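You operate a simulated robot arm through the tools that you are given. There is no shell and no other tool. Be economical: measure what you need, move in short steps, check, and stop when the job is done.

Carry out the task below with a simulated two-armed robot. There is one attempt and no reset: what you move stays moved.

JOB
Lay plate and spoon on the pink mat, pour water roughly to the glass's line, push the chair in.
Fine: white plate, small spoon, marked glass; water from the big jug, which goes back; the yellow-seat chair; nothing is poured from teapot or small jug. Set down upright: big jug, yellow-seat chair.
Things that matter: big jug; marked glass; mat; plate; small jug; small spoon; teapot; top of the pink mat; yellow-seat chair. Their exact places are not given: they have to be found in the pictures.

It is judged by the outcome, as a careful person would: the job done as asked, and still so three seconds after it is handed in. It fails if anything else is knocked over, pushed out of place, dropped, spilled or broken.

ROBOT AND FRAMES
Two 7-joint arms with two-finger parallel grippers on one trunk, on a base that drives. Base frame: it is fixed to the floor where the robot stands at the start and does not move with it; the origin is under the middle of the robot, x ahead of it, y to its left, z up. Units: mm, rad, N and s.
The left shoulder is at the start at [50, 168, 1182], the right one opposite. Each reaches about 790 mm from its shoulder. Places, roughly: small jug [1250, 0, 750]; teapot [1250, 250, 750]; top of the pink mat [600, 0, 800]. Payload 1.57 kg a hand.
The tool frame of a hand sits at the grasp point between the pads (the TCP): z along the fingers, y along the line on which they close. The tips reach 30 mm beyond it. The gripper opens to 80 mm. The fingers are 17 mm wide and 12 mm thick; the gripper's body (40 by 82 mm) begins 80 mm behind the TCP.
Orientation is that of the tool frame in the base frame, as a unit quaternion [x, y, z, w]. With the fingers straight down and closing along the base's y, the tool's x points along the base's -x, its y along +y and its z along -z.

CONTROLS
- The arms move only by the tool servo_tool. It takes "left_deltas", "right_deltas" or both (then of equal length, played together; a hand with none holds still); each is text: rows parted by semicolons, each of 7 numbers parted by spaces: the shift along the tool's x, y, z in cm, then the turn, a rotation vector about the tool's x, y, z in rad, then the opening, from 0 (shut) to 1 (fully open). In form: dx dy dz rx ry rz hand; .... A call has 1 to 8 rows; each row is the pose to reach, as a shift and turn from the pose commanded when the call began, along the tool's axes at that moment. A row lasts 0.2 s, in which the tool goes at most 50 mm and 0.15 rad; a call with a longer step from one row to the next is refused whole, and so is a gripper value outside its range. Where a pose cannot be reached the arm comes as near as it can. A force on the tool above 90 N (or 10 N above the force at the start of the call, whichever is more), or a blocked arm, ends the call early, and 0.2 s more pass. Each finger travels about 45 mm/s and halts on what it meets, pressing with about 39 N; the grip force reading is that of the motor and also rises with nothing between the fingers. The clock runs only during rows and for 0.2 s after the last one: add rows that repeat a pose to give the fingers time. It gives the time, the measured TCP pose, the force on the tool (base axes), the opening and the grip force at its end, in the units of the frame above (readings bear some noise), with the torque about the TCP (base axes, N m) and any sound that the robot's microphone picked up.
- Cameras (640 x 400 px; columns grow to the right, rows downward): "scene" is now at [119.7, -29.6, 1387.8]; the picture's right is [-0.34, -0.94, 0.00], its down [-0.57, 0.20, -0.80] and it looks along [0.75, -0.27, -0.60] (base axes); focal length 214 px, centre (320, 200). "left" rides on the left gripper at [72, 7, -122] in its tool frame; the picture's right is [-0.09, 1.00, 0.00], its down [-0.84, -0.08, -0.54] and it looks along [-0.54, -0.05, 0.84] (tool axes); focal length 238 px, centre (320, 200). "right" rides on the right gripper at [72, -7, -122] in its tool frame; the picture's right is [0.09, 1.00, 0.00], its down [-0.84, 0.08, -0.54] and it looks along [-0.54, 0.05, 0.84] (tool axes); focal length 238 px, centre (320, 200).
- snapshot(camera): a new picture of that camera. No time passes.
- move_column(by): slides the trunk up (or, below 0, down) by that many mm; the arms and the scene camera ride with it, the base frame stays. It gives what a move gives, with no picture.
- base_move(legs): drives the robot by 1 to 6 legs, each [ahead, left, turn to the left] in mm, mm and rad, along the robot's own axes; the way and the turn of a leg run together, so that a leg with both is an arc; at most 1500 mm and 3.142 rad a leg. The arms and the cameras ride along, it lands a little off, and it stops where it bumps. It gives what a move gives.
- turn_head(pan, tilt): turns the head with the scene camera to pan (to the left, within 1.396 rad either way) and tilt (down, from -0.506 to 1.204), counted from straight ahead of the robot. It gives what a move gives.
- locate(camera, pixels): for up to 12 pixels [column, row] of the newest picture of that camera ("zoom" is the newest enlarged one), the place [x, y, z] in the base frame of the surface seen there, good to about 2 mm. No time passes.
- enlarge(camera, box): a new picture of the part [left, top, right, bottom] of that camera's present view, enlarged. No time passes.
- sign_off(): hands the job in; it is judged then, once.

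Keep the steps short. Do not move on a guess: measure, check each grasp and each placing, and mend mistakes. In all there are 80 turns and 70 pictures (those below and enlarged ones count). Leave the grippers open and the arms clear of the work at the hand-in unless told otherwise, and finish with a single line.

The tools are called after "Request:" by a JSON object that holds its "op" and its "data". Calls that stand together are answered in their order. servo_tool: Moves the arms, as the interface text tells. Its arguments: {"type":"object","properties":{"left_deltas":{"type":"string"},"right_deltas":{"type":"string"}},"required":[]} The other tools are called the same way: move_column (by) slides the trunk up or down; base_move (legs) drives the base; turn_head (pan, tilt) turns the head that bears the scene camera; snapshot (camera) takes a picture; locate (camera, pixels) gives the place of the surface under pixels of a picture; enlarge (camera, box) takes an enlarged picture of a part of a camera's view; sign_off () hands the job in.

At the start:

```text
clock: 0.0
left_ee_pos: [368.1, 180.8, 1225.8]
left_tcp_rot: [0.0, 1.0, 0.001, 0.0]
left_wrist_force: [0.6, 0.3, 0.3]
left_wrist_torque: [0.01, 0.03, 0.04]
left_opening: 79.9
left_finger_force: 0.0
right_ee_pos: [373.3, -173.1, 1253.7]
right_tcp_rot: [0.001, 1.0, 0.0, 0.001]
right_wrist_force: [-0.4, -0.5, 0.4]
right_wrist_torque: [-0.02, 0.02, -0.03]
right_opening: 80.0
right_finger_force: 0.2
trunk travel left (down, up): [-350.0, 93.0]
robot x, y, heading: [-1.0, -0.6, 0.004]
head pan, tilt: [-0.346, 0.648]
```

scene: 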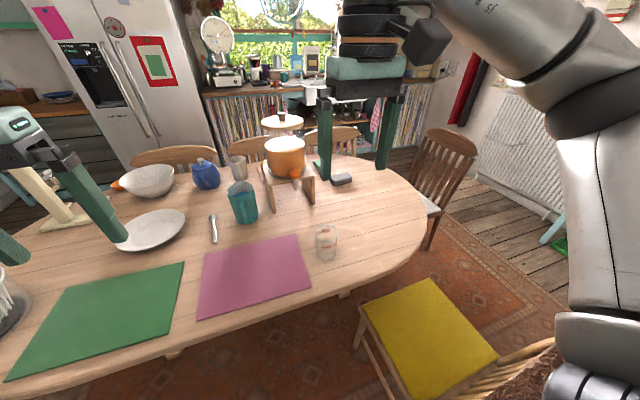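
right: 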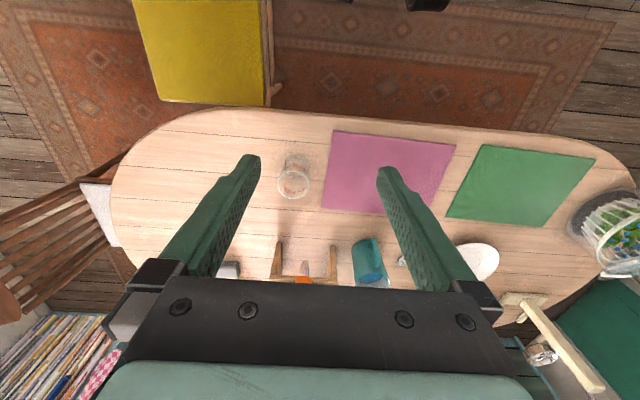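
left: 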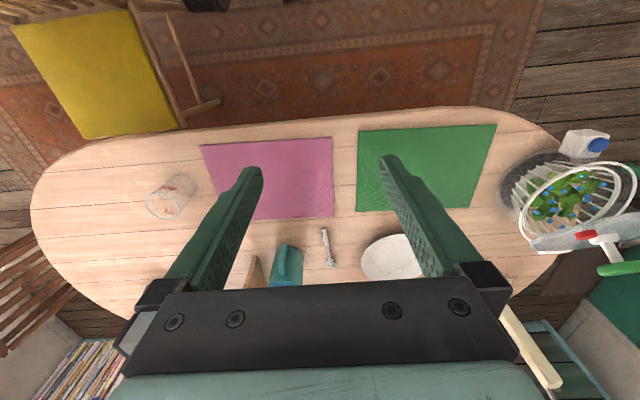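

I see the table with the pink mat, glass (326,243), teal jug (243,203), spoon (213,228) and plate (150,230). I'll measure these and take a closer view.

Request:
{"op": "enlarge", "data": {"camera": "scene", "box": [100, 120, 350, 276]}}

Request:
{"op": "locate", "data": {"camera": "scene", "pixels": [[203, 253], [299, 236], [310, 288], [197, 318], [242, 187], [243, 222], [326, 228], [327, 258], [213, 216], [215, 240], [150, 232], [185, 215]]}}

Request:
{"op": "locate", "data": {"camera": "scene", "pixels": [[361, 307], [432, 282], [497, 355], [410, 395], [555, 340], [205, 172], [237, 165], [424, 235], [345, 289], [118, 245], [420, 330], [440, 392]]}}

```text
2.56 times, centred on (225, 198) of scene
```

zoom: 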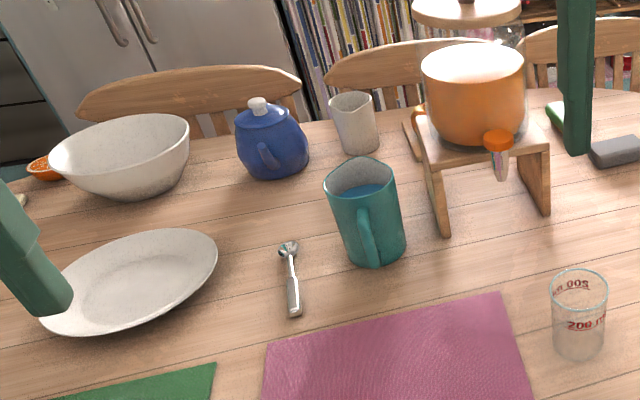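

```text
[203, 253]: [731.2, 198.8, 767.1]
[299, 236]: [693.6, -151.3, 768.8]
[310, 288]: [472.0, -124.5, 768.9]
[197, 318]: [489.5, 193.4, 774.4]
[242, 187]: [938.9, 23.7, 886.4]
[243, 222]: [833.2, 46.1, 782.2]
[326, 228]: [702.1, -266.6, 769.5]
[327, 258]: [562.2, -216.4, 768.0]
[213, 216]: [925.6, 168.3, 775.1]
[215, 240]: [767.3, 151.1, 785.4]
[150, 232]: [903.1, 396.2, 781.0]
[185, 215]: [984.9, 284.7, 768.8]
```

```text
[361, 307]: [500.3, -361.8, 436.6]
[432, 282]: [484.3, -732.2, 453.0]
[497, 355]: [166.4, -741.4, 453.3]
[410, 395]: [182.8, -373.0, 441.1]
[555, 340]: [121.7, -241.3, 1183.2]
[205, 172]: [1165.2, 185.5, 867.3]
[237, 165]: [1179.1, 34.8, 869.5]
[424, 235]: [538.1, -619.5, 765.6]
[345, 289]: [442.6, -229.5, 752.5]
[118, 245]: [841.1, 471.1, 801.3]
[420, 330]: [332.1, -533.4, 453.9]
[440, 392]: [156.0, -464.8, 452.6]
```

Table top is z≈767 and the chair seat z≈453. I'll look towards the chair.

Request:
{"op": "turn_head", "data": {"pan": -1.1, "tilt": 0.9}}

Request:
{"op": "snapshot", "data": {"camera": "scene"}}

```text
clock: 1.1
left_ee_pos: [369.5, 179.8, 1223.6]
left_tcp_rot: [0.0, 1.0, 0.0, 0.001]
left_wrist_force: [-0.5, -0.7, 0.0]
left_wrist_torque: [0.0, -0.04, -0.03]
left_opening: 80.0
left_finger_force: 0.0
right_ee_pos: [371.8, -174.6, 1253.2]
right_tcp_rot: [0.001, 1.0, 0.001, 0.0]
right_wrist_force: [-0.7, 0.1, -0.2]
right_wrist_torque: [-0.02, -0.05, 0.03]
right_opening: 80.0
right_finger_force: 0.2
trunk travel left (down, up): [-350.0, 93.0]
robot x, y, heading: [5.2, -1.4, 0.001]
head pan, tilt: [-1.1, 0.901]
```

```text
65 pictures are left
```

scene: 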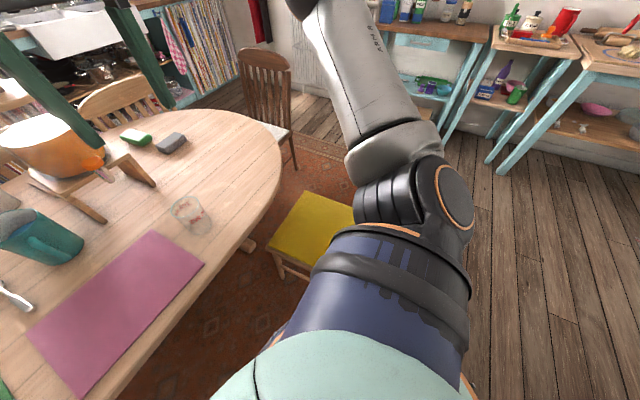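

The arm hides the chair back from here; that comes later. I'll look back at the table centre for close-ups of jug, spoon, plate.

Request:
{"op": "turn_head", "data": {"pan": 0.1, "tilt": 0.75}}

Request:
{"op": "snapshot", "data": {"camera": "scene"}}

```text
clock: 2.5
left_ee_pos: [369.3, 180.2, 1222.9]
left_tcp_rot: [-0.001, 1.0, 0.0, 0.0]
left_wrist_force: [0.6, 0.1, 0.6]
left_wrist_torque: [-0.02, 0.0, 0.02]
left_opening: 80.0
left_finger_force: 0.1
right_ee_pos: [371.6, -174.6, 1253.7]
right_tcp_rot: [0.0, 1.0, 0.0, 0.001]
right_wrist_force: [-0.2, 0.3, -0.5]
right_wrist_torque: [-0.02, -0.02, -0.01]
right_opening: 80.2
right_finger_force: 0.1
trunk travel left (down, up): [-350.0, 93.0]
robot x, y, heading: [1.7, 1.5, 0.001]
head pan, tilt: [0.099, 0.75]
```

```text
64 pictures are left
```

scene: 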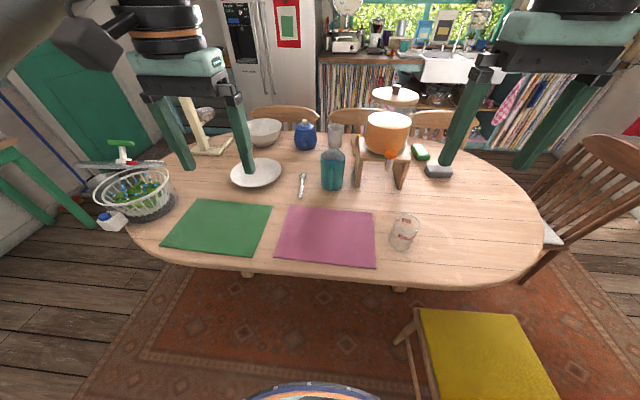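

Good overview. Now precise points on objects.

Request:
{"op": "enlarge", "data": {"camera": "scene", "box": [220, 140, 364, 230]}}

Request:
{"op": "locate", "data": {"camera": "scene", "pixels": [[288, 207], [374, 214], [376, 266], [277, 258], [320, 278], [270, 385], [420, 310], [410, 318], [514, 316], [544, 242], [421, 152], [440, 172]]}}

Request:
{"op": "enlarge", "data": {"camera": "scene", "box": [370, 200, 450, 250]}}

```text
4.44 times, centred on (292, 185) of scene
```

zoom: 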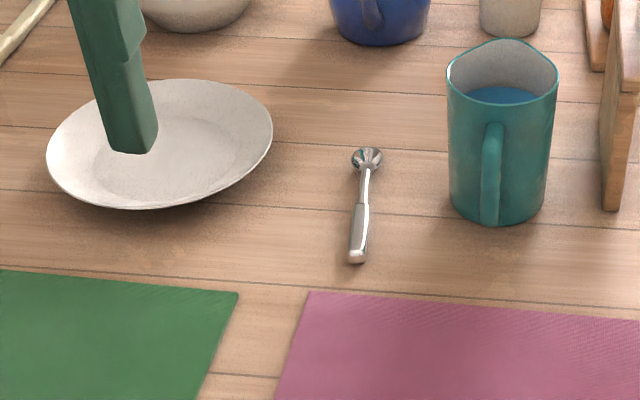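

```text
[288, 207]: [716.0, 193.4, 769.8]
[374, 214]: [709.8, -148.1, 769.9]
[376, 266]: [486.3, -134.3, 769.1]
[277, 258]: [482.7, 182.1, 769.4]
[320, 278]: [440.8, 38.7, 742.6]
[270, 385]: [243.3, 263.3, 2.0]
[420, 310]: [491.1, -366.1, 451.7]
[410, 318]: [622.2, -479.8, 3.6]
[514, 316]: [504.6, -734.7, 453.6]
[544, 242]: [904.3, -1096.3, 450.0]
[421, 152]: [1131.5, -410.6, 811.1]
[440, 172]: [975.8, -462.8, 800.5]
```

```text
8.00 times, centred on (410, 225) of scene
```

zoom: 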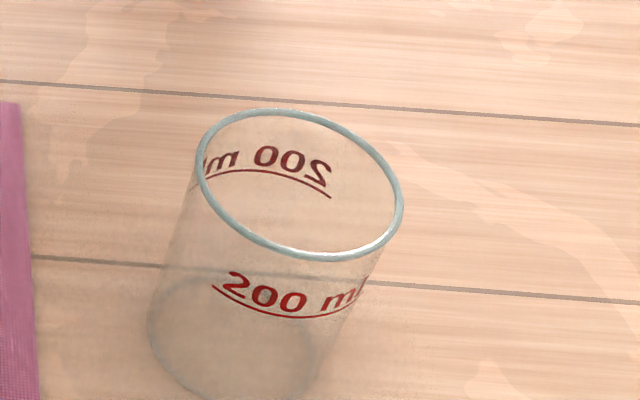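

Glass line is the red underline. I'll locate rim, line and base on this zoom.

Request:
{"op": "locate", "data": {"camera": "zoom", "pixels": [[199, 160], [402, 205], [290, 111], [310, 257], [280, 316], [330, 196], [148, 325], [215, 288], [225, 392], [260, 340], [250, 298]]}}

Request:
{"op": "enlarge", "data": {"camera": "scene", "box": [290, 140, 370, 190]}}

```text
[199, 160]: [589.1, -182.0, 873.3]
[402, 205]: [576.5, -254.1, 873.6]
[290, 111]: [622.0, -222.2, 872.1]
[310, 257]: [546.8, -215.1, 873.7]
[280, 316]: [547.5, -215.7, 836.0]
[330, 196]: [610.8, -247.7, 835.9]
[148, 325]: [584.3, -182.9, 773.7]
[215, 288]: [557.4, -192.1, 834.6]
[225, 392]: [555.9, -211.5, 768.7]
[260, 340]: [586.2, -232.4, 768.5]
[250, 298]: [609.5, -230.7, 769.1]
```

```text
8.00 times, centred on (330, 165) of scene
```

zoom: 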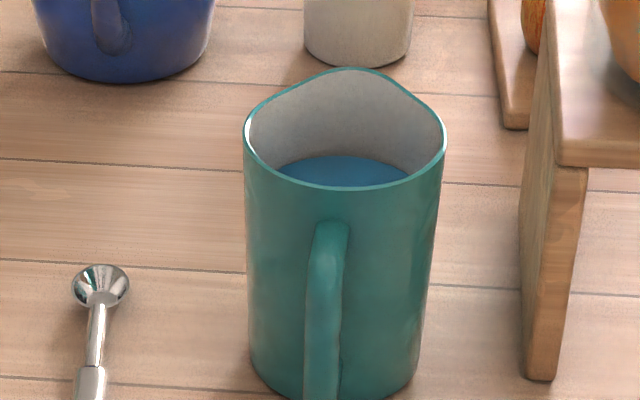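

Glass centre ≈(584,-218), rim z 873, line z 836. Now jug and spoon points.

Request:
{"op": "locate", "data": {"camera": "zoom", "pixels": [[244, 135], [445, 140], [345, 70], [335, 188], [330, 230], [322, 270], [322, 330], [320, 390], [345, 170], [270, 300], [410, 300], [345, 290]]}}

Request:
{"op": "enlarge", "data": {"camera": "scene", "box": [224, 152, 320, 212]}}

Request:
{"op": "locate", "data": {"camera": "zoom", "pixels": [[520, 160], [514, 200], [504, 300], [45, 130], [335, 90], [190, 225], [215, 68], [150, 205], [240, 140], [507, 260], [300, 190], [525, 300]]}}

```text
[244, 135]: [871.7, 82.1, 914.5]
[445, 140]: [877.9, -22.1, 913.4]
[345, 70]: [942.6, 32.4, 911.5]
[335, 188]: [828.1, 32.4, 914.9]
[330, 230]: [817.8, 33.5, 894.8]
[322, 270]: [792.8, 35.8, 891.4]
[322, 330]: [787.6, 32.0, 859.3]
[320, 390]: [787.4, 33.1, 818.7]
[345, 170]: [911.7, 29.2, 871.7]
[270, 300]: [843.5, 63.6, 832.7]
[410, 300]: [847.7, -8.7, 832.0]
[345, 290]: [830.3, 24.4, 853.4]
```

```text
6.67 times, centred on (272, 182) of scene
```

zoom: 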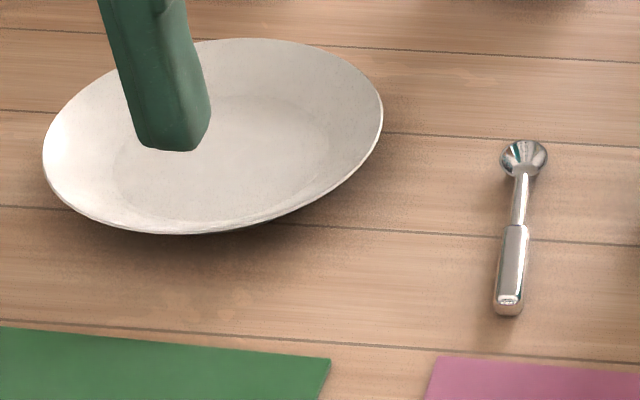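

```text
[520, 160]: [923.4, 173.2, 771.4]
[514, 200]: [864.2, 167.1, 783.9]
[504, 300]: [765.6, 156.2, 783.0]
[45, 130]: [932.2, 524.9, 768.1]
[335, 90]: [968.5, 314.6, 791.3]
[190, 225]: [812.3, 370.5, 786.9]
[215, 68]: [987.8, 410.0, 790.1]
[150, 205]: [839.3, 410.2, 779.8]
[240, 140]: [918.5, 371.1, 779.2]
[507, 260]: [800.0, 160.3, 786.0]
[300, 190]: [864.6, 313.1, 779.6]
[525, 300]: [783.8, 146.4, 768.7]
```

Jug: axis ≈(880,31), rim z 914, handle bar at x≈787–803,y≈33, spout on the far side. Spoon along x at y≈160. Plate centre ≈(900,400). They're beyond reach, so I'll check the room ahead of the base by looking down.

Request:
{"op": "turn_head", "data": {"pan": 0, "tilt": 1.2}}

Request:
{"op": "snapshot", "data": {"camera": "scene"}}

```text
clock: 3.4
left_ee_pos: [368.5, 180.8, 1223.5]
left_tcp_rot: [-0.001, 1.0, -0.001, 0.0]
left_wrist_force: [-0.6, 0.4, -0.4]
left_wrist_torque: [-0.03, -0.02, 0.01]
left_opening: 80.0
left_finger_force: 0.1
right_ee_pos: [372.0, -172.6, 1253.0]
right_tcp_rot: [0.001, 1.0, 0.001, 0.0]
right_wrist_force: [0.8, 0.0, 0.4]
right_wrist_torque: [0.0, 0.0, 0.0]
right_opening: 80.0
right_finger_force: 0.0
trunk travel left (down, up): [-350.0, 93.0]
robot x, y, heading: [-1.5, -0.7, -0.002]
head pan, tilt: [0.0, 1.201]
```

```text
59 pictures are left
```

scene: 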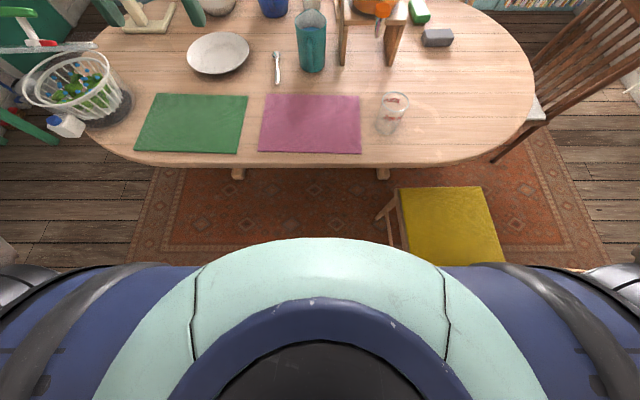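

Locating chest front, table legs, plate edges and chair in this view.

Request:
{"op": "locate", "data": {"camera": "scene", "pixels": [[320, 240], [238, 175], [383, 176], [187, 52], [249, 50], [218, 34], [216, 74], [250, 43], [378, 217], [400, 190], [502, 260], [405, 240]]}}

```text
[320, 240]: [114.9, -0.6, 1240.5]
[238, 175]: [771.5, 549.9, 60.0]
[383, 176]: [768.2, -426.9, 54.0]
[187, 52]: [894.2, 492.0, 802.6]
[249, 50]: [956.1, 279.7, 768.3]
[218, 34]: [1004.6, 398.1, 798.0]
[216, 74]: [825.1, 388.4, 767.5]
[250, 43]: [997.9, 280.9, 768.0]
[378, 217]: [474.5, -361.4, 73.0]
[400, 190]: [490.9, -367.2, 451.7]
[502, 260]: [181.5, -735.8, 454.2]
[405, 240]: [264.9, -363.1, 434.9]
```

Plate centre ≈(903,395), radius ≈100, rim z≈800. Room ahead is clear until the table edge. I'll lower the trunk 150 and drive left 80, ahead 200.

Request:
{"op": "move_column", "data": {"by": -150}}

Request:
{"op": "base_move", "data": {"legs": [[0, 80, 0], [200, 0, 0]]}}

Request:
{"op": "turn_head", "data": {"pan": 0, "tilt": 0.75}}

Request:
{"op": "snapshot", "data": {"camera": "scene"}}

Request:
{"op": "snapshot", "data": {"camera": "left"}}

```text
clock: 5.2
left_ee_pos: [368.8, 180.3, 1074.4]
left_tcp_rot: [0.0, 1.0, 0.0, -0.001]
left_wrist_force: [-0.6, 0.3, 0.2]
left_wrist_torque: [-0.03, 0.01, -0.01]
left_opening: 80.0
left_finger_force: 0.0
right_ee_pos: [372.1, -173.1, 1103.5]
right_tcp_rot: [0.001, 1.0, 0.001, 0.0]
right_wrist_force: [0.2, 0.1, -0.1]
right_wrist_torque: [-0.01, 0.02, -0.02]
right_opening: 80.1
right_finger_force: 0.0
trunk travel left (down, up): [-200.0, 243.0]
robot x, y, heading: [-0.1, 1.4, 0.001]
head pan, tilt: [0.0, 1.201]
```

```text
clock: 7.7
left_ee_pos: [564.0, 260.0, 1074.5]
left_tcp_rot: [0.001, 1.0, 0.0, 0.0]
left_wrist_force: [-0.1, 0.3, 0.5]
left_wrist_torque: [0.03, 0.0, 0.01]
left_opening: 79.8
left_finger_force: 0.1
right_ee_pos: [566.5, -95.3, 1103.0]
right_tcp_rot: [0.003, 1.0, 0.001, 0.0]
right_wrist_force: [-0.9, 0.4, 0.4]
right_wrist_torque: [-0.01, -0.03, 0.01]
right_opening: 79.7
right_finger_force: 0.0
trunk travel left (down, up): [-200.0, 243.0]
robot x, y, heading: [195.2, 80.7, -0.0]
head pan, tilt: [0.0, 1.201]
```

```text
clock: 8.6
left_ee_pos: [563.9, 259.7, 1074.5]
left_tcp_rot: [0.001, 1.0, 0.0, -0.001]
left_wrist_force: [0.5, 0.7, 0.2]
left_wrist_torque: [-0.02, -0.02, 0.0]
left_opening: 80.1
left_finger_force: 0.1
right_ee_pos: [566.1, -94.5, 1103.6]
right_tcp_rot: [0.003, 1.0, 0.0, 0.0]
right_wrist_force: [0.8, 0.3, 0.0]
right_wrist_torque: [0.01, 0.01, 0.03]
right_opening: 79.8
right_finger_force: 0.0
trunk travel left (down, up): [-200.0, 243.0]
robot x, y, heading: [192.0, 79.3, -0.003]
head pan, tilt: [0.0, 0.75]
```

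```text
58 pictures are left
```

scene: 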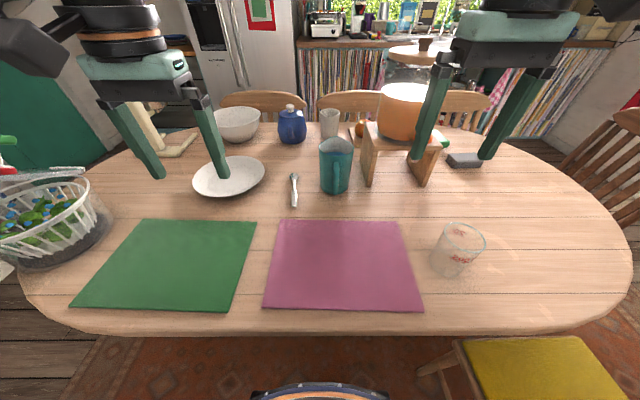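

```text
57 pictures are left
```

left: 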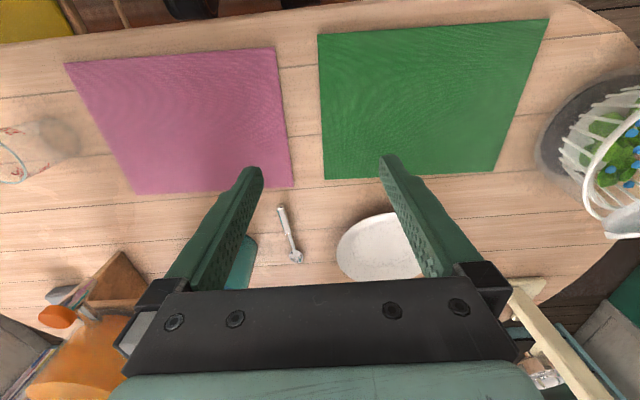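

Hands are clear. Left hand first moves above the spoon handle (800,160), turning slightly to suit the spoon's direction.

Request:
{"op": "servo_tool", "data": {"left_deltas": "-4 -1.7 2 0 0 -0.02 1; -8 -3.4 4 0 0 -0.04 1; -12 -5.1 6 0 0 -0.06 1; -16 -6.8 8 0 0 -0.08 1; -20 -8.5 10 0 0 -0.11 1; -23.4 -10 13 0 0 -0.11 0.8; -23.4 -10 17 0 0 -0.11 0.6; -23.4 -10 17 0 0 -0.11 0.6"}}

Request:
{"op": "snapshot", "data": {"camera": "left"}}

```text
clock: 10.4
left_ee_pos: [797.3, 161.6, 904.4]
left_tcp_rot: [-0.055, 0.999, 0.0, 0.001]
left_wrist_force: [-0.5, 0.8, -0.2]
left_wrist_torque: [-0.02, -0.01, 0.0]
left_opening: 47.6
left_finger_force: 0.0
left hand out of reach, approached as far as the arm can: row 6
right_ee_pos: [566.2, -94.6, 1103.3]
right_tcp_rot: [0.003, 1.0, 0.001, 0.001]
right_wrist_force: [0.1, -0.7, -0.1]
right_wrist_torque: [0.0, 0.01, 0.02]
right_opening: 79.9
right_finger_force: 0.0
trunk travel left (down, up): [-200.0, 243.0]
robot x, y, heading: [194.6, 77.2, -0.007]
head pan, tilt: [0.0, 0.75]
```

```text
56 pictures are left
```

left: 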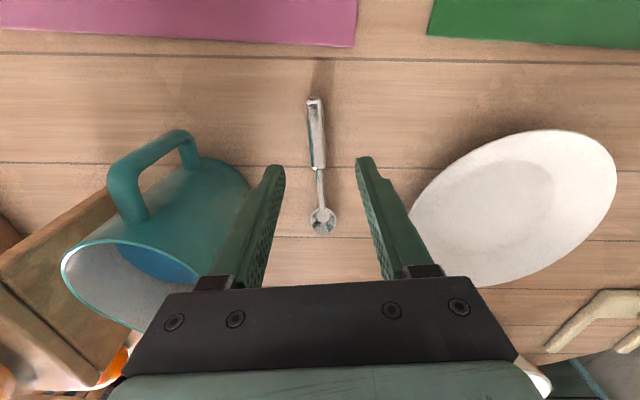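

The spoon lies between the fingers. I'll get accurate points on spoon, jug handle and plate from this near view.

Request:
{"op": "locate", "data": {"camera": "left", "pixels": [[315, 102], [316, 130], [318, 160], [322, 220], [180, 135], [110, 170], [145, 155], [535, 131], [410, 205], [616, 175], [470, 285], [490, 150]]}}

Request:
{"op": "locate", "data": {"camera": "left", "pixels": [[190, 160], [122, 205], [185, 140], [120, 165], [140, 195], [195, 150], [200, 180], [550, 200], [500, 190], [440, 180], [560, 140], [62, 265]]}}

```text
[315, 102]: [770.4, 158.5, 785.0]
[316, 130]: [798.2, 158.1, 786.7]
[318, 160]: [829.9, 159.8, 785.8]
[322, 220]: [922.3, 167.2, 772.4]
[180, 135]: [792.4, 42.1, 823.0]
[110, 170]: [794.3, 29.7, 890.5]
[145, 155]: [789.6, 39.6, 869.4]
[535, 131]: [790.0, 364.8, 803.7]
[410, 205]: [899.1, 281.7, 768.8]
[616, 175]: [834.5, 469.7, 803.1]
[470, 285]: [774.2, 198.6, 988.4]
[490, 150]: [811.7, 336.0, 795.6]
```

```text
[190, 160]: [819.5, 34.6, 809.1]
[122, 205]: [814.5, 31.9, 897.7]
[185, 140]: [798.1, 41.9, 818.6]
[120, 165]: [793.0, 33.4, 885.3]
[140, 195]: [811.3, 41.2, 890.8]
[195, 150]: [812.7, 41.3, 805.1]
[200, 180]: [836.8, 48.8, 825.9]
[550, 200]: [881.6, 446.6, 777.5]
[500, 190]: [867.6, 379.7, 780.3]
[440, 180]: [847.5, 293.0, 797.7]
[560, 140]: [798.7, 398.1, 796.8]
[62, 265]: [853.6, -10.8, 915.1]
```

Spoon handle at (798,158), top z 786. Lower 103 mm, then close.

Request:
{"op": "servo_tool", "data": {"left_deltas": "0 -0.2 3.5 0 0 0.05 0.6; 0 -0.3 7 0 0 0.05 0.6; 0 -0.3 9 0 0 0.05 0.6; 0 -0.3 10.3 0 0 0.05 0.6; 0 -0.3 10.3 0 0 0.05 0; 0 -0.3 10.3 0 0 0.05 0; 0 -0.3 10.3 0 0 0.05 0; 0 -0.3 10.3 0 0 0.05 0"}}

```text
clock: 12.2
left_ee_pos: [797.9, 154.2, 801.0]
left_tcp_rot: [-0.029, 1.0, 0.001, 0.0]
left_wrist_force: [0.0, -0.2, -0.5]
left_wrist_torque: [0.0, 0.04, 0.01]
left_opening: 17.9
left_finger_force: 32.4
right_ee_pos: [566.6, -93.9, 1102.6]
right_tcp_rot: [0.002, 1.0, 0.001, 0.0]
right_wrist_force: [1.0, 0.3, 0.2]
right_wrist_torque: [-0.01, 0.04, 0.0]
right_opening: 79.9
right_finger_force: 0.0
trunk travel left (down, up): [-200.0, 243.0]
robot x, y, heading: [191.0, 83.1, 0.002]
head pan, tilt: [0.0, 0.75]
```

Spoon held (17.9 mm). Lift 70 mm and carry it straight back over the left part of the mat.

Request:
{"op": "servo_tool", "data": {"left_deltas": "0 0 -4 0 0 0 0; 0 0 -7 0 0 0 0; 5 0 -8 0 0 0 0; 10 0 -8 0 0 0 0; 15 0 -8 0 0 0 0; 20 0 -8 0 0 0 0; 25 0 -8 0 0 0 0; 25.3 0 -8 0 0 0 0"}}

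Request:
{"op": "snapshot", "data": {"camera": "scene"}}

```text
refused: row 3 steps farther than a row can; nothing moved
```

```text
55 pictures are left
```

scene: 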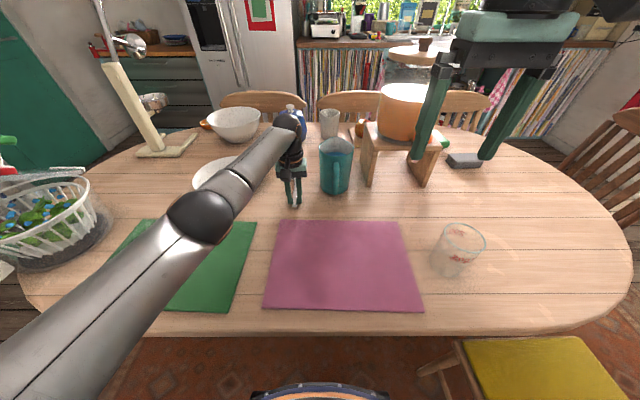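

Refused since the step was too long; I'll shorten the steps.

Request:
{"op": "servo_tool", "data": {"left_deltas": "0 0 -4 0 0 0 0; 0 0 -7.5 0 0 0 0; 4.5 0 -8 0 0 0 0; 9 0 -8 0 0 0 0; 13.5 0 -8 0 0 0 0; 18 0 -8 0 0 0 0; 22 0 -8 0 0 0 0; 25.3 0 -8 0 0 0 0"}}

Request:
{"op": "snapshot", "data": {"camera": "left"}}

```text
clock: 14.0
left_ee_pos: [548.3, 141.8, 880.6]
left_tcp_rot: [-0.028, 1.0, 0.0, 0.001]
left_wrist_force: [-0.3, -0.6, -0.8]
left_wrist_torque: [0.01, 0.03, 0.0]
left_opening: 18.1
left_finger_force: 32.8
right_ee_pos: [565.0, -94.5, 1103.5]
right_tcp_rot: [0.002, 1.0, 0.001, 0.0]
right_wrist_force: [-0.5, 1.0, -0.2]
right_wrist_torque: [-0.05, -0.01, 0.04]
right_opening: 79.8
right_finger_force: 0.0
trunk travel left (down, up): [-200.0, 243.0]
robot x, y, heading: [197.9, 78.5, -0.001]
head pan, tilt: [0.0, 0.75]
```

```text
54 pictures are left
```

left: 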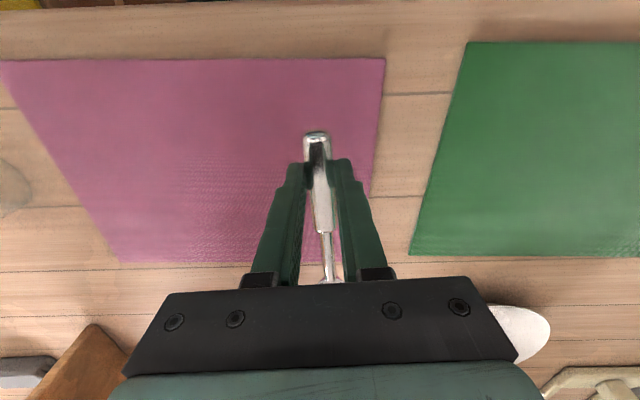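

Spoon held over the mat. Lower 77 mm, release gently, then rise.

Request:
{"op": "servo_tool", "data": {"left_deltas": "0 0 3 0 0 0 0; 0 0 6 0 0 0 0; 0 0 7.3 0 0 0 0; 0 0 7.7 0 0 0 0; 0 0 7.7 0 0 0 0.4; 0 0 7.7 0 0 0 0.5; 0 0 4 0 0 0 0.5; 0 0 0 0 0 0 0.5"}}

Request:
{"op": "snapshot", "data": {"camera": "left"}}

```text
clock: 15.8
left_ee_pos: [544.1, 142.2, 880.7]
left_tcp_rot: [-0.029, 1.0, 0.0, -0.001]
left_wrist_force: [-0.6, 0.8, -0.2]
left_wrist_torque: [0.02, 0.03, 0.0]
left_opening: 40.1
left_finger_force: 0.1
right_ee_pos: [565.0, -95.2, 1103.1]
right_tcp_rot: [0.002, 1.0, 0.0, 0.001]
right_wrist_force: [0.9, -0.1, 0.4]
right_wrist_torque: [-0.02, 0.01, 0.04]
right_opening: 80.2
right_finger_force: 0.1
trunk travel left (down, up): [-200.0, 243.0]
robot x, y, heading: [194.0, 81.6, -0.005]
head pan, tilt: [0.0, 0.75]
```

```text
53 pictures are left
```

left: 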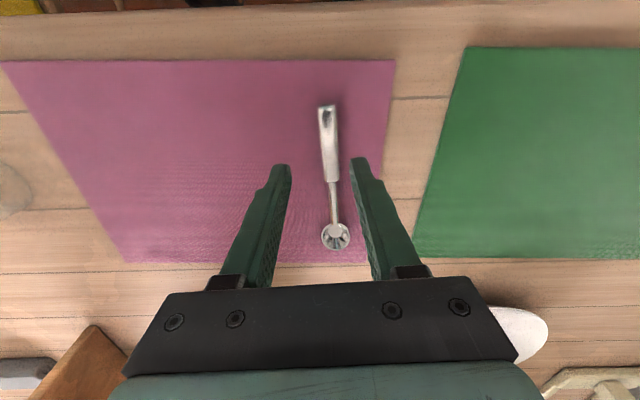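

Spoon lies on the mat. Next the plate: centre ≈(896,387), R≈108, rim z≈803. I turn the left hand 90° about the vertical while rising, and move the right hand aside.

Request:
{"op": "servo_tool", "data": {"left_deltas": "0 0 -3 0 0 0.15 0.5; -1 2 -6 0 0 0.3 0.5; -3 5 -8 0 0 0.45 0.5; -5 8 -8 0 0 0.6 0.5; -7 11 -8 0 0 0.75 0.5; -8 14 -8 0 0 0.9 0.5; -9 17 -8 0 0 1.05 0.4; -9.6 18.8 -8 0 0 1.2 0.25", "right_deltas": "0 -2.5 0 0 0 0 1; 0 -5 0 0 0 0 1; 0 -7.5 0 0 0 0 1; 0 -10 0 0 0 0 1; 0 -12.5 0 0 0 0 1; 0 -15 0 0 0 0 1; 0 -17.5 0 0 0 0 1; 0 -20 0 0 0 0 1"}}

```text
clock: 17.6
left_ee_pos: [631.9, 336.4, 960.2]
left_tcp_rot: [0.541, 0.841, -0.001, 0.0]
left_wrist_force: [1.0, 1.0, 0.1]
left_wrist_torque: [-0.01, -0.04, -0.01]
left_opening: 19.7
left_finger_force: 0.0
right_ee_pos: [563.3, -296.5, 1103.6]
right_tcp_rot: [0.003, 1.0, 0.001, 0.001]
right_wrist_force: [-0.1, 0.6, 0.5]
right_wrist_torque: [0.03, -0.01, -0.01]
right_opening: 79.8
right_finger_force: 0.0
trunk travel left (down, up): [-200.0, 243.0]
robot x, y, heading: [191.7, 81.9, -0.0]
head pan, tilt: [0.0, 0.75]
```

Finish the yaw turn.

Request:
{"op": "servo_tool", "data": {"left_deltas": "0 0 0 0 0 0.14 0.25; 0 0 0 0 0 0.28 0.25; 0 0 0 0 0 0.427 0.25; 0 0 0 0 0 0.427 0.25"}}

```text
clock: 18.6
left_ee_pos: [631.3, 334.9, 960.9]
left_tcp_rot: [0.707, 0.707, 0.0, 0.0]
left_wrist_force: [0.3, -1.0, 0.4]
left_wrist_torque: [-0.02, -0.02, 0.01]
left_opening: 20.0
left_finger_force: 0.1
right_ee_pos: [565.3, -295.9, 1104.4]
right_tcp_rot: [0.002, 1.0, 0.0, 0.001]
right_wrist_force: [0.5, -0.3, -0.8]
right_wrist_torque: [0.01, 0.01, -0.01]
right_opening: 80.0
right_finger_force: 0.0
trunk travel left (down, up): [-200.0, 243.0]
robot x, y, heading: [191.9, 80.7, -0.004]
head pan, tilt: [0.0, 0.75]
```

Now pitch the hand so that the fingers lie along the rim's slope, moving to a point 60 mm short of the rim.

Request:
{"op": "servo_tool", "data": {"left_deltas": "0.8 0 0 -0.14 0 0 0.25; 1.6 1 1 -0.28 0 0 0.25; 2.4 3 3 -0.42 0 0 0.25; 3.2 5 5 -0.56 0 0 0.25; 4 7 7 -0.7 0 0 0.25; 5.2 9 9 -0.84 0 0 0.25; 5.2 10.5 11.3 -0.84 0 0 0.25; 5.2 10.5 11.3 -0.84 0 0 0.25"}}

Request:
{"op": "snapshot", "data": {"camera": "left"}}

Request:
{"op": "enlarge", "data": {"camera": "scene", "box": [140, 110, 300, 210]}}

```text
clock: 20.4
left_ee_pos: [733.5, 386.6, 849.2]
left_tcp_rot: [0.645, 0.647, 0.289, 0.288]
left_wrist_force: [0.2, -1.2, 0.0]
left_wrist_torque: [0.0, 0.01, 0.02]
left_opening: 20.1
left_finger_force: 0.0
right_ee_pos: [564.6, -294.8, 1103.5]
right_tcp_rot: [0.003, 1.0, 0.002, 0.0]
right_wrist_force: [0.6, 0.1, 0.3]
right_wrist_torque: [0.0, 0.0, -0.02]
right_opening: 79.9
right_finger_force: 0.0
trunk travel left (down, up): [-200.0, 243.0]
robot x, y, heading: [196.9, 80.2, -0.002]
head pan, tilt: [0.0, 0.75]
```

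```text
52 pictures are left
```

left: 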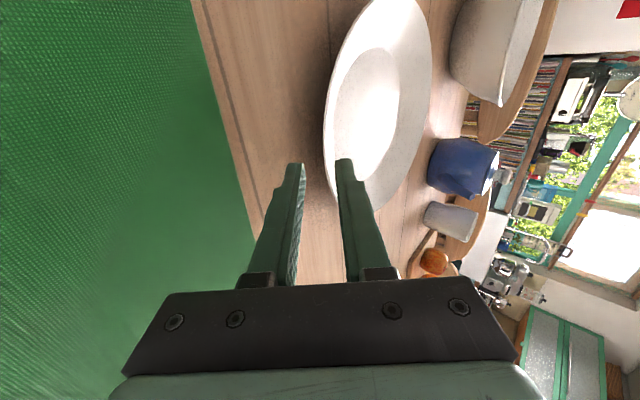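

```text
4.00 times, centred on (220, 160) of scene
```

zoom: 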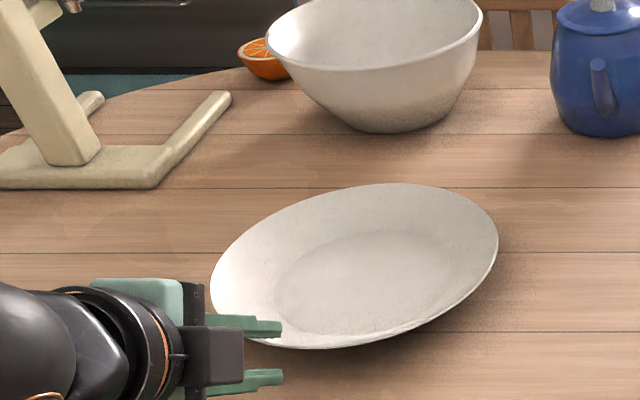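

I'll measure the plate rim carefully; it may be oval.

Request:
{"op": "locate", "data": {"camera": "zoom", "pixels": [[213, 280], [240, 239], [300, 202], [400, 185], [470, 202], [494, 235], [485, 275], [450, 308], [400, 334], [345, 346], [310, 345], [350, 290]]}}

Request:
{"op": "locate", "data": {"camera": "left", "pixels": [[326, 150], [330, 100], [350, 40], [327, 125], [335, 90], [345, 120], [338, 140], [350, 100], [324, 140], [390, 80]]}}

```text
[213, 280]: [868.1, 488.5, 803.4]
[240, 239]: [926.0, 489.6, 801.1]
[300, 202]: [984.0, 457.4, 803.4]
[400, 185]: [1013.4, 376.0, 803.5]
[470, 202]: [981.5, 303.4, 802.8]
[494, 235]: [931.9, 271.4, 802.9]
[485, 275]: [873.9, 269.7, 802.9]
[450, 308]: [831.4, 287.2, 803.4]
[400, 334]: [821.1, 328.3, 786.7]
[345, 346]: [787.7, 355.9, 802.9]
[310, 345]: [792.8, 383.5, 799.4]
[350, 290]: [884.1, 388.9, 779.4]
```

```text
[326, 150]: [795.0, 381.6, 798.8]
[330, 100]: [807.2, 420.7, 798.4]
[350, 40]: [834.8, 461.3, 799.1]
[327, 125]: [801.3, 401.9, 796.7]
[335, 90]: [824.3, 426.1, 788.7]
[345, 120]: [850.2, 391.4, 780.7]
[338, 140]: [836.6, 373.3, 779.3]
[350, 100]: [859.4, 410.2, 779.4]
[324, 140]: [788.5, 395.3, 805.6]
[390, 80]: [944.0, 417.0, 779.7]
```

Plate centre (900,380), R≈114, rim z 803. Advance 60 mm along the fingers to straddle the near rim.

Request:
{"op": "servo_tool", "data": {"left_deltas": "-0.2 0 2 0 0 0 0.25; -0.4 0 4 0 0 0 0.25; -0.4 0 5 0 0 0 0.25; -0.4 0 6 0 0 0 0.25; -0.4 0 6 0 0 0 0.25"}}

Request:
{"op": "snapshot", "data": {"camera": "left"}}

Request:
{"op": "enlarge", "data": {"camera": "scene", "box": [160, 140, 288, 220]}}

```text
clock: 21.6
left_ee_pos: [780.4, 382.7, 808.9]
left_tcp_rot: [0.645, 0.646, 0.289, 0.289]
left_wrist_force: [-0.3, 0.5, 1.1]
left_wrist_torque: [0.02, -0.03, -0.02]
left_opening: 20.1
left_finger_force: 0.0
right_ee_pos: [565.1, -295.1, 1103.6]
right_tcp_rot: [0.003, 1.0, 0.001, 0.0]
right_wrist_force: [0.7, 0.3, -0.2]
right_wrist_torque: [0.02, 0.02, -0.03]
right_opening: 79.8
right_finger_force: 0.1
trunk travel left (down, up): [-200.0, 243.0]
robot x, y, heading: [193.2, 77.9, -0.006]
head pan, tilt: [0.0, 0.75]
```

```text
50 pictures are left
```

left: 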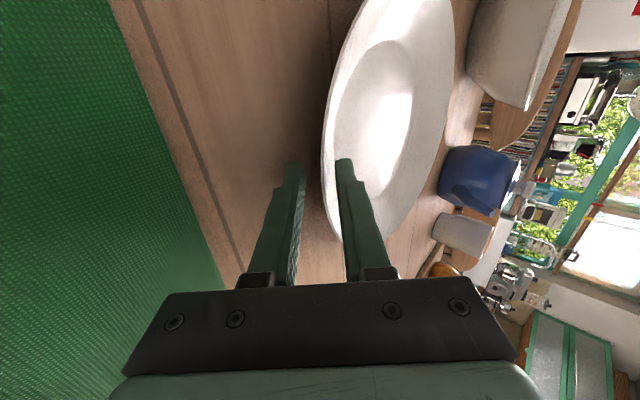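

```text
5.00 times, centred on (224, 180) of scene
```

zoom: 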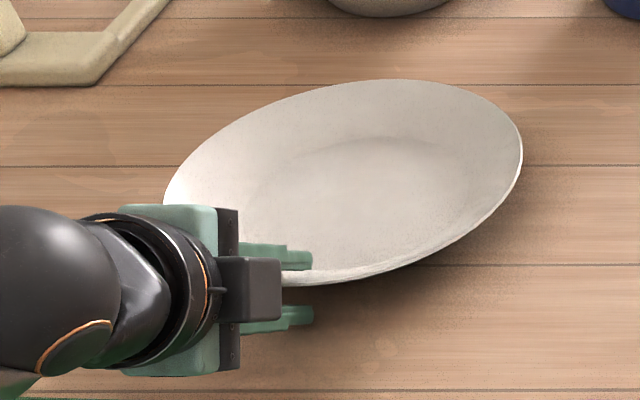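

Fingers straddle the rim. Close.

Request:
{"op": "servo_tool", "data": {"left_deltas": "0 0 0 0 0 0 0.1; 0 0 0 0 0 0 0; 0 0 0 0 0 0 0; 0 0 0 0 0 0 0"}}

```text
clock: 22.6
left_ee_pos: [780.7, 382.5, 811.8]
left_tcp_rot: [0.644, 0.645, 0.291, 0.291]
left_wrist_force: [8.4, 0.2, 13.6]
left_wrist_torque: [0.36, -0.69, -0.1]
left_opening: 7.6
left_finger_force: 27.2
right_ee_pos: [563.9, -295.2, 1102.9]
right_tcp_rot: [0.003, 1.0, 0.001, 0.001]
right_wrist_force: [-0.3, 0.2, 0.6]
right_wrist_torque: [0.02, 0.02, 0.01]
right_opening: 79.9
right_finger_force: 0.0
trunk travel left (down, up): [-200.0, 243.0]
robot x, y, heading: [193.9, 78.8, -0.004]
head pan, tilt: [0.0, 0.75]
```

Gripped (7.6 mm). Lift 60 mm in small steps.

Request:
{"op": "servo_tool", "data": {"left_deltas": "0 0.75 -0.67 0 0 0 0; 0 1.5 -1.33 0 0 0 0; 0 2.2 -2 0 0 0 0; 0 3 -2.7 0 0 0 0; 0 3.7 -3.3 0 0 0 0; 0 4.5 -4 0 0 0 0; 0 4.5 -4 0 0 0 0"}}

Request:
{"op": "enlarge", "data": {"camera": "scene", "box": [140, 110, 300, 210]}}

```text
clock: 24.2
left_ee_pos: [779.8, 384.4, 867.0]
left_tcp_rot: [0.645, 0.646, 0.287, 0.289]
left_wrist_force: [-1.1, -0.6, -4.3]
left_wrist_torque: [-0.06, 0.38, -0.15]
left_opening: 10.0
left_finger_force: 28.2
right_ee_pos: [565.3, -294.4, 1103.5]
right_tcp_rot: [0.003, 1.0, 0.0, 0.001]
right_wrist_force: [-0.8, -0.5, -0.4]
right_wrist_torque: [-0.01, 0.02, 0.01]
right_opening: 79.9
right_finger_force: 0.0
trunk travel left (down, up): [-200.0, 243.0]
robot x, y, heading: [195.9, 83.5, -0.001]
head pan, tilt: [0.0, 0.75]
```

```text
4.00 times, centred on (220, 160) of scene
```

zoom: 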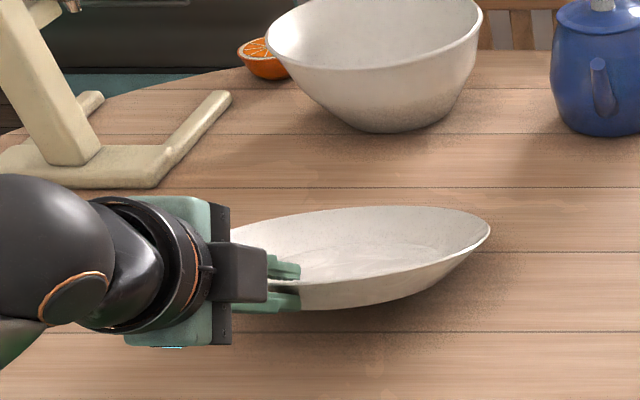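

Plate is held and clear. Back the base 200 mm.

Request:
{"op": "base_move", "data": {"legs": [[-200, 0, 0]]}}

Request:
{"op": "snapshot", "data": {"camera": "scene"}}

```text
clock: 25.8
left_ee_pos: [580.9, 386.5, 868.6]
left_tcp_rot: [0.644, 0.648, 0.287, 0.288]
left_wrist_force: [-1.2, 0.0, -3.6]
left_wrist_torque: [0.03, 0.31, 0.11]
left_opening: 9.6
left_finger_force: 28.0
right_ee_pos: [367.1, -293.5, 1104.3]
right_tcp_rot: [0.003, 1.0, 0.001, 0.0]
right_wrist_force: [-0.4, -0.3, 0.2]
right_wrist_torque: [-0.04, 0.0, 0.01]
right_opening: 80.2
right_finger_force: 0.0
trunk travel left (down, up): [-200.0, 243.0]
robot x, y, heading: [-0.7, 80.4, -0.006]
head pan, tilt: [0.0, 0.75]
```

```text
47 pictures are left
```

scene: 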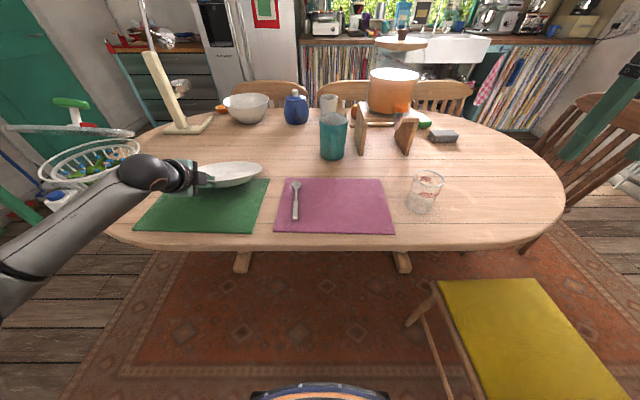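

Plate held level over the green mat. Base right 90 mm, then arm carries the rest.

Request:
{"op": "base_move", "data": {"legs": [[0, -90, 0]]}}

Request:
{"op": "servo_tool", "data": {"left_deltas": "-4 -0.9 -1 0 0 0 0; -8 -1.8 -2 0 0 0 0; -12 -2.7 -3 0 0 0 0; -16 -3.6 -4 0 0 0 0; -20 -4.5 -5 0 0 0 0; -24 -5.4 -6 0 0 0 0; -28 -6.3 -7 0 0 0 0; -31 -6.9 -7.7 0 0 0 0"}}

Request:
{"op": "snapshot", "data": {"camera": "scene"}}

```text
clock: 27.2
left_ee_pos: [580.4, 296.1, 869.2]
left_tcp_rot: [0.646, 0.646, 0.289, 0.288]
left_wrist_force: [0.3, 0.0, -3.3]
left_wrist_torque: [0.04, 0.32, 0.03]
left_opening: 9.4
left_finger_force: 27.8
right_ee_pos: [365.9, -383.1, 1102.6]
right_tcp_rot: [0.003, 1.0, 0.001, 0.0]
right_wrist_force: [0.2, 0.8, 0.0]
right_wrist_torque: [-0.02, -0.01, -0.04]
right_opening: 79.9
right_finger_force: 0.0
trunk travel left (down, up): [-200.0, 243.0]
robot x, y, heading: [-3.4, -9.2, -0.004]
head pan, tilt: [0.0, 0.75]
```

```text
clock: 29.0
left_ee_pos: [477.7, -14.0, 869.6]
left_tcp_rot: [0.645, 0.647, 0.288, 0.288]
left_wrist_force: [-0.8, 0.2, -3.5]
left_wrist_torque: [-0.07, 0.26, -0.1]
left_opening: 9.0
left_finger_force: 27.9
right_ee_pos: [365.5, -382.4, 1103.6]
right_tcp_rot: [0.003, 1.0, 0.001, 0.0]
right_wrist_force: [-0.3, -0.2, -0.3]
right_wrist_torque: [0.02, 0.02, -0.01]
right_opening: 80.2
right_finger_force: 0.0
trunk travel left (down, up): [-200.0, 243.0]
robot x, y, heading: [-5.7, -6.1, 0.002]
head pan, tilt: [0.0, 0.75]
```

```text
46 pictures are left
```

scene: 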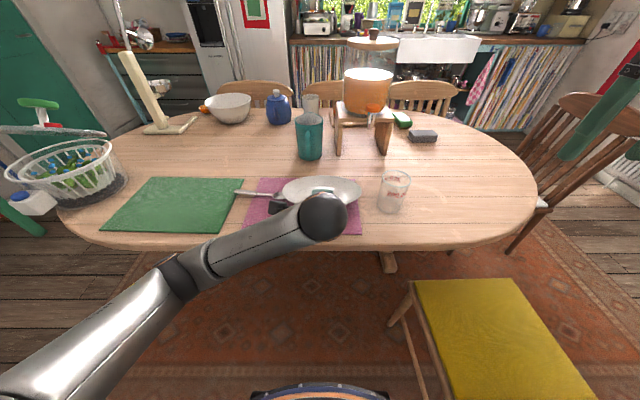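

The spoon seems to have been shifted (258,193). Zoom in.

Request:
{"op": "enlarge", "data": {"camera": "scene", "box": [220, 150, 420, 275]}}

Request:
{"op": "snapshot", "data": {"camera": "left"}}

Request:
{"op": "locate", "data": {"camera": "zoom", "pixels": [[50, 130], [120, 142], [170, 160], [200, 120], [330, 92], [445, 120], [400, 165], [300, 170]]}}

```text
3.20 times, centred on (320, 212) of scene
```

zoom: 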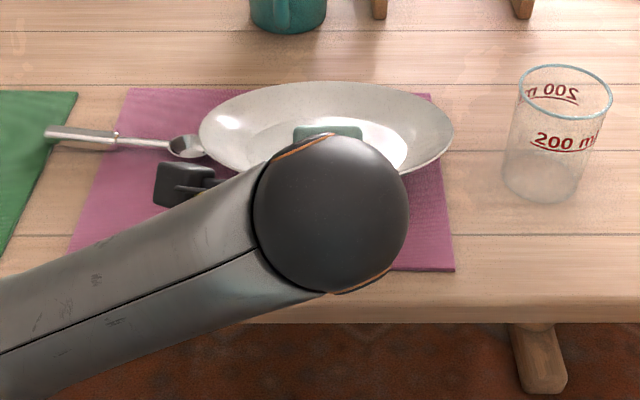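

```text
44 pictures are left
```

left: 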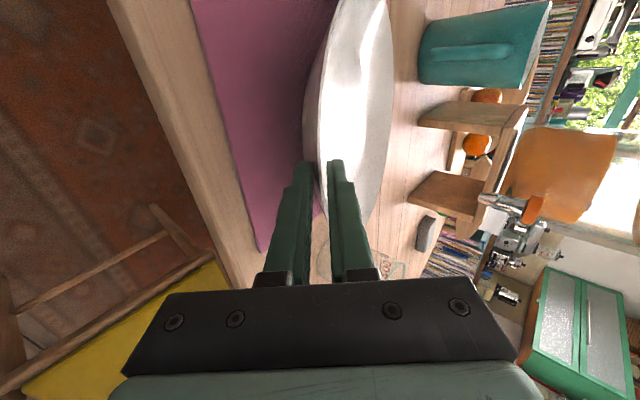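

```text
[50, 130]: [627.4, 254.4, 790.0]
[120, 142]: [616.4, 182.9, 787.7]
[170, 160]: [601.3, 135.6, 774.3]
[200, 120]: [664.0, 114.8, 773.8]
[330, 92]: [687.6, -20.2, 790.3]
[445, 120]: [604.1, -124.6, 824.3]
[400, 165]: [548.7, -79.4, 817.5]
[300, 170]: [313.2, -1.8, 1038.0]
```

The plate drooped about 18° in the grip and swept the spoon round (head ≈(601,125), handle ≈(627,260), still on table, recoverable). I'll pitch the hand up 0.31 rad to level the plate.

Request:
{"op": "servo_tool", "data": {"left_deltas": "0 0 0 -0.1 0 0 0; 0 0 0 -0.2 0 0 0; 0 0 0 -0.3 0 0 0; 0 0 0 -0.3 0 0 0"}}

Request:
{"op": "enlarge", "data": {"camera": "scene", "box": [220, 150, 420, 275]}}

Request:
{"op": "locate", "data": {"camera": "zoom", "pixels": [[50, 130], [120, 142], [180, 148], [330, 86], [445, 120], [400, 165], [260, 95], [420, 95], [380, 88], [215, 120]]}}

```text
clock: 30.0
left_ee_pos: [478.0, -12.4, 869.5]
left_tcp_rot: [0.594, 0.596, 0.382, 0.382]
left_wrist_force: [-1.2, 0.5, -1.8]
left_wrist_torque: [-0.01, 0.21, 0.03]
left_opening: 9.8
left_finger_force: 28.1
right_ee_pos: [365.9, -381.7, 1104.0]
right_tcp_rot: [0.003, 1.0, 0.001, 0.001]
right_wrist_force: [0.3, -0.6, -0.1]
right_wrist_torque: [-0.01, 0.0, 0.01]
right_opening: 79.9
right_finger_force: 0.1
trunk travel left (down, up): [-200.0, 243.0]
robot x, y, heading: [-6.2, -8.9, 0.001]
head pan, tilt: [0.0, 0.75]
```

```text
3.20 times, centred on (320, 212) of scene
```

zoom: 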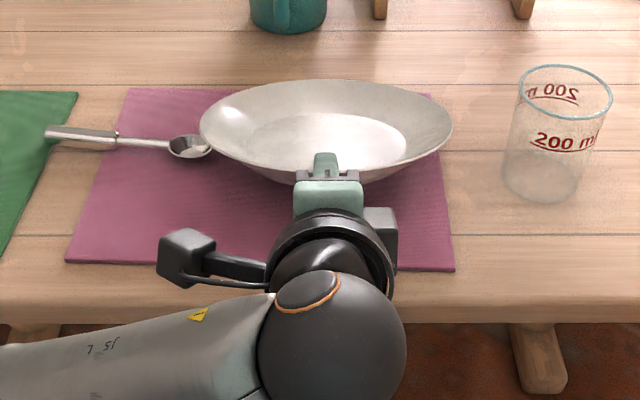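

```text
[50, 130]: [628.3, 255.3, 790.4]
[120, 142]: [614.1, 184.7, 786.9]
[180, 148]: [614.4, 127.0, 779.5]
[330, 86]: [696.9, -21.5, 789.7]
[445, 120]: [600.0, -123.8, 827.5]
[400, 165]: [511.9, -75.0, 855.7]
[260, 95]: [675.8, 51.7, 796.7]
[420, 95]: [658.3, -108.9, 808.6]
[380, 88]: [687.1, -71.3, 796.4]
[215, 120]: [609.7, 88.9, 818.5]
```

Plate's far foot is touching the mat, the near edge still held. I'll raise and shift forward slightly, then lower the near edge while moving back, so it doesn't drag the mat.

Request:
{"op": "servo_tool", "data": {"left_deltas": "0 1.6 0.4 0 0 0 0; 0 3.1 0.77 0 0 0 0; 0 1.2 1.3 0 0 0 0; 0 -1 2 0 0 0 0; 0 -3 2.3 0 0 0 0; 0 -4.5 2.4 0 0 0 0; 0 -5.3 2.5 0 0 0 0; 0 -5.3 2.5 0 0 0 0"}}

Request:
{"op": "enlarge", "data": {"camera": "scene", "box": [220, 150, 420, 275]}}

Request:
{"op": "locate", "data": {"camera": "zoom", "pixels": [[330, 92], [445, 135], [400, 190], [205, 135], [130, 92], [430, 97], [453, 268], [67, 260], [420, 160], [240, 175]]}}

```text
clock: 31.8
left_ee_pos: [476.4, -13.1, 812.3]
left_tcp_rot: [0.595, 0.596, 0.381, 0.382]
left_wrist_force: [-5.0, -0.2, 7.6]
left_wrist_torque: [-0.03, -0.04, 0.01]
left_opening: 0.0
left_finger_force: 21.4
right_ee_pos: [365.0, -383.3, 1104.2]
right_tcp_rot: [0.003, 1.0, 0.001, 0.0]
right_wrist_force: [0.6, 0.9, 0.4]
right_wrist_torque: [0.02, 0.0, -0.04]
right_opening: 79.8
right_finger_force: 0.1
trunk travel left (down, up): [-200.0, 243.0]
robot x, y, heading: [-1.8, -11.5, 0.001]
head pan, tilt: [0.0, 0.75]
```

```text
3.20 times, centred on (320, 212) of scene
```

zoom: 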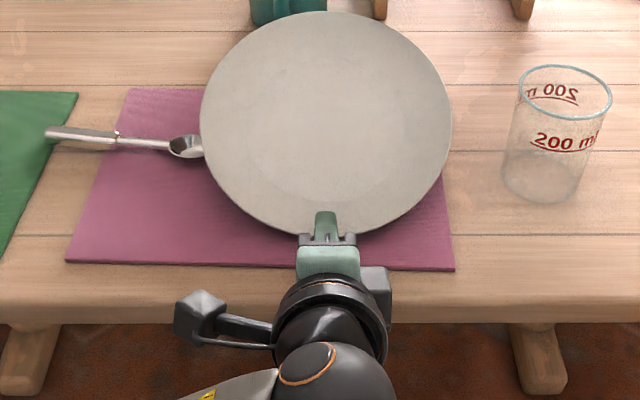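

```text
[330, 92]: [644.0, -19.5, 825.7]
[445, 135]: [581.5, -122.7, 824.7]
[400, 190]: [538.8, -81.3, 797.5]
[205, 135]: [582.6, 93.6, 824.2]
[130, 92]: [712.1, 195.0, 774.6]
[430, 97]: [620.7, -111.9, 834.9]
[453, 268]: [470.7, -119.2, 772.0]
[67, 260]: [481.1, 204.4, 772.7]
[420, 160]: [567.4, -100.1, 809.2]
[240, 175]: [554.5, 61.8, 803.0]
```

The grip slipped off: the closed fingers are pressing on the near rim, tipping the plate (far side up). I'll raise the hand slowly so that it rocks back down.

Request:
{"op": "servo_tool", "data": {"left_deltas": "0 0.36 -0.17 0 0 0 0; 0 0.73 -0.33 0 0 0 0; 0 1.1 -0.5 0 0 0 0; 0 1.45 -0.67 0 0 0 0; 0 1.8 -0.84 0 0 0 0; 0 2.2 -1 0 0 0 0; 0 2.6 -1.2 0 0 0 0; 0 3 -1.4 0 0 0 0"}}

Request:
{"op": "enlarge", "data": {"camera": "scene", "box": [220, 150, 420, 275]}}

Request:
{"op": "locate", "data": {"camera": "zoom", "pixels": [[330, 92], [445, 135], [400, 190], [205, 135], [130, 92], [430, 97], [453, 268], [67, 260], [420, 160], [240, 175]]}}

```text
clock: 33.6
left_ee_pos: [477.3, -13.6, 844.0]
left_tcp_rot: [0.594, 0.597, 0.381, 0.381]
left_wrist_force: [0.0, -0.8, -0.5]
left_wrist_torque: [0.03, -0.01, -0.03]
left_opening: 0.0
left_finger_force: 21.4
right_ee_pos: [365.8, -382.8, 1102.8]
right_tcp_rot: [0.003, 1.0, 0.001, 0.0]
right_wrist_force: [0.0, 0.4, -0.2]
right_wrist_torque: [0.01, -0.05, 0.04]
right_opening: 80.2
right_finger_force: 0.0
trunk travel left (down, up): [-200.0, 243.0]
robot x, y, heading: [-0.7, -11.3, -0.005]
head pan, tilt: [0.0, 0.75]
```

```text
3.20 times, centred on (320, 212) of scene
```

zoom: 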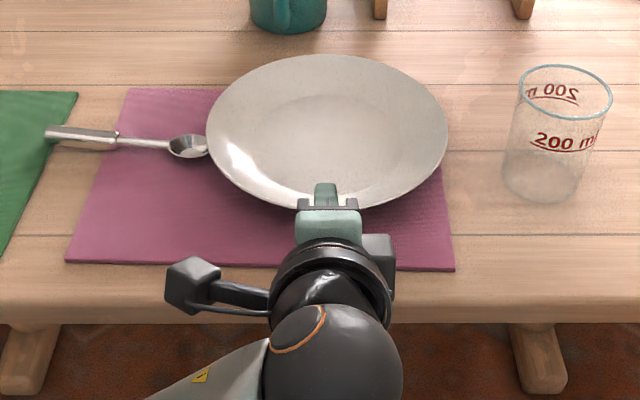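

```text
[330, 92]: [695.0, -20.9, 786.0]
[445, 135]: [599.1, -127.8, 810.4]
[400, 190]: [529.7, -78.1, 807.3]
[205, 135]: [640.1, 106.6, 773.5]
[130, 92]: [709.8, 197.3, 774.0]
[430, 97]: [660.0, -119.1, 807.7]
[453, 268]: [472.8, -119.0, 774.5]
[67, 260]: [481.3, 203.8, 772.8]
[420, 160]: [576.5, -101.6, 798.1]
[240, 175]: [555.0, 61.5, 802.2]
```

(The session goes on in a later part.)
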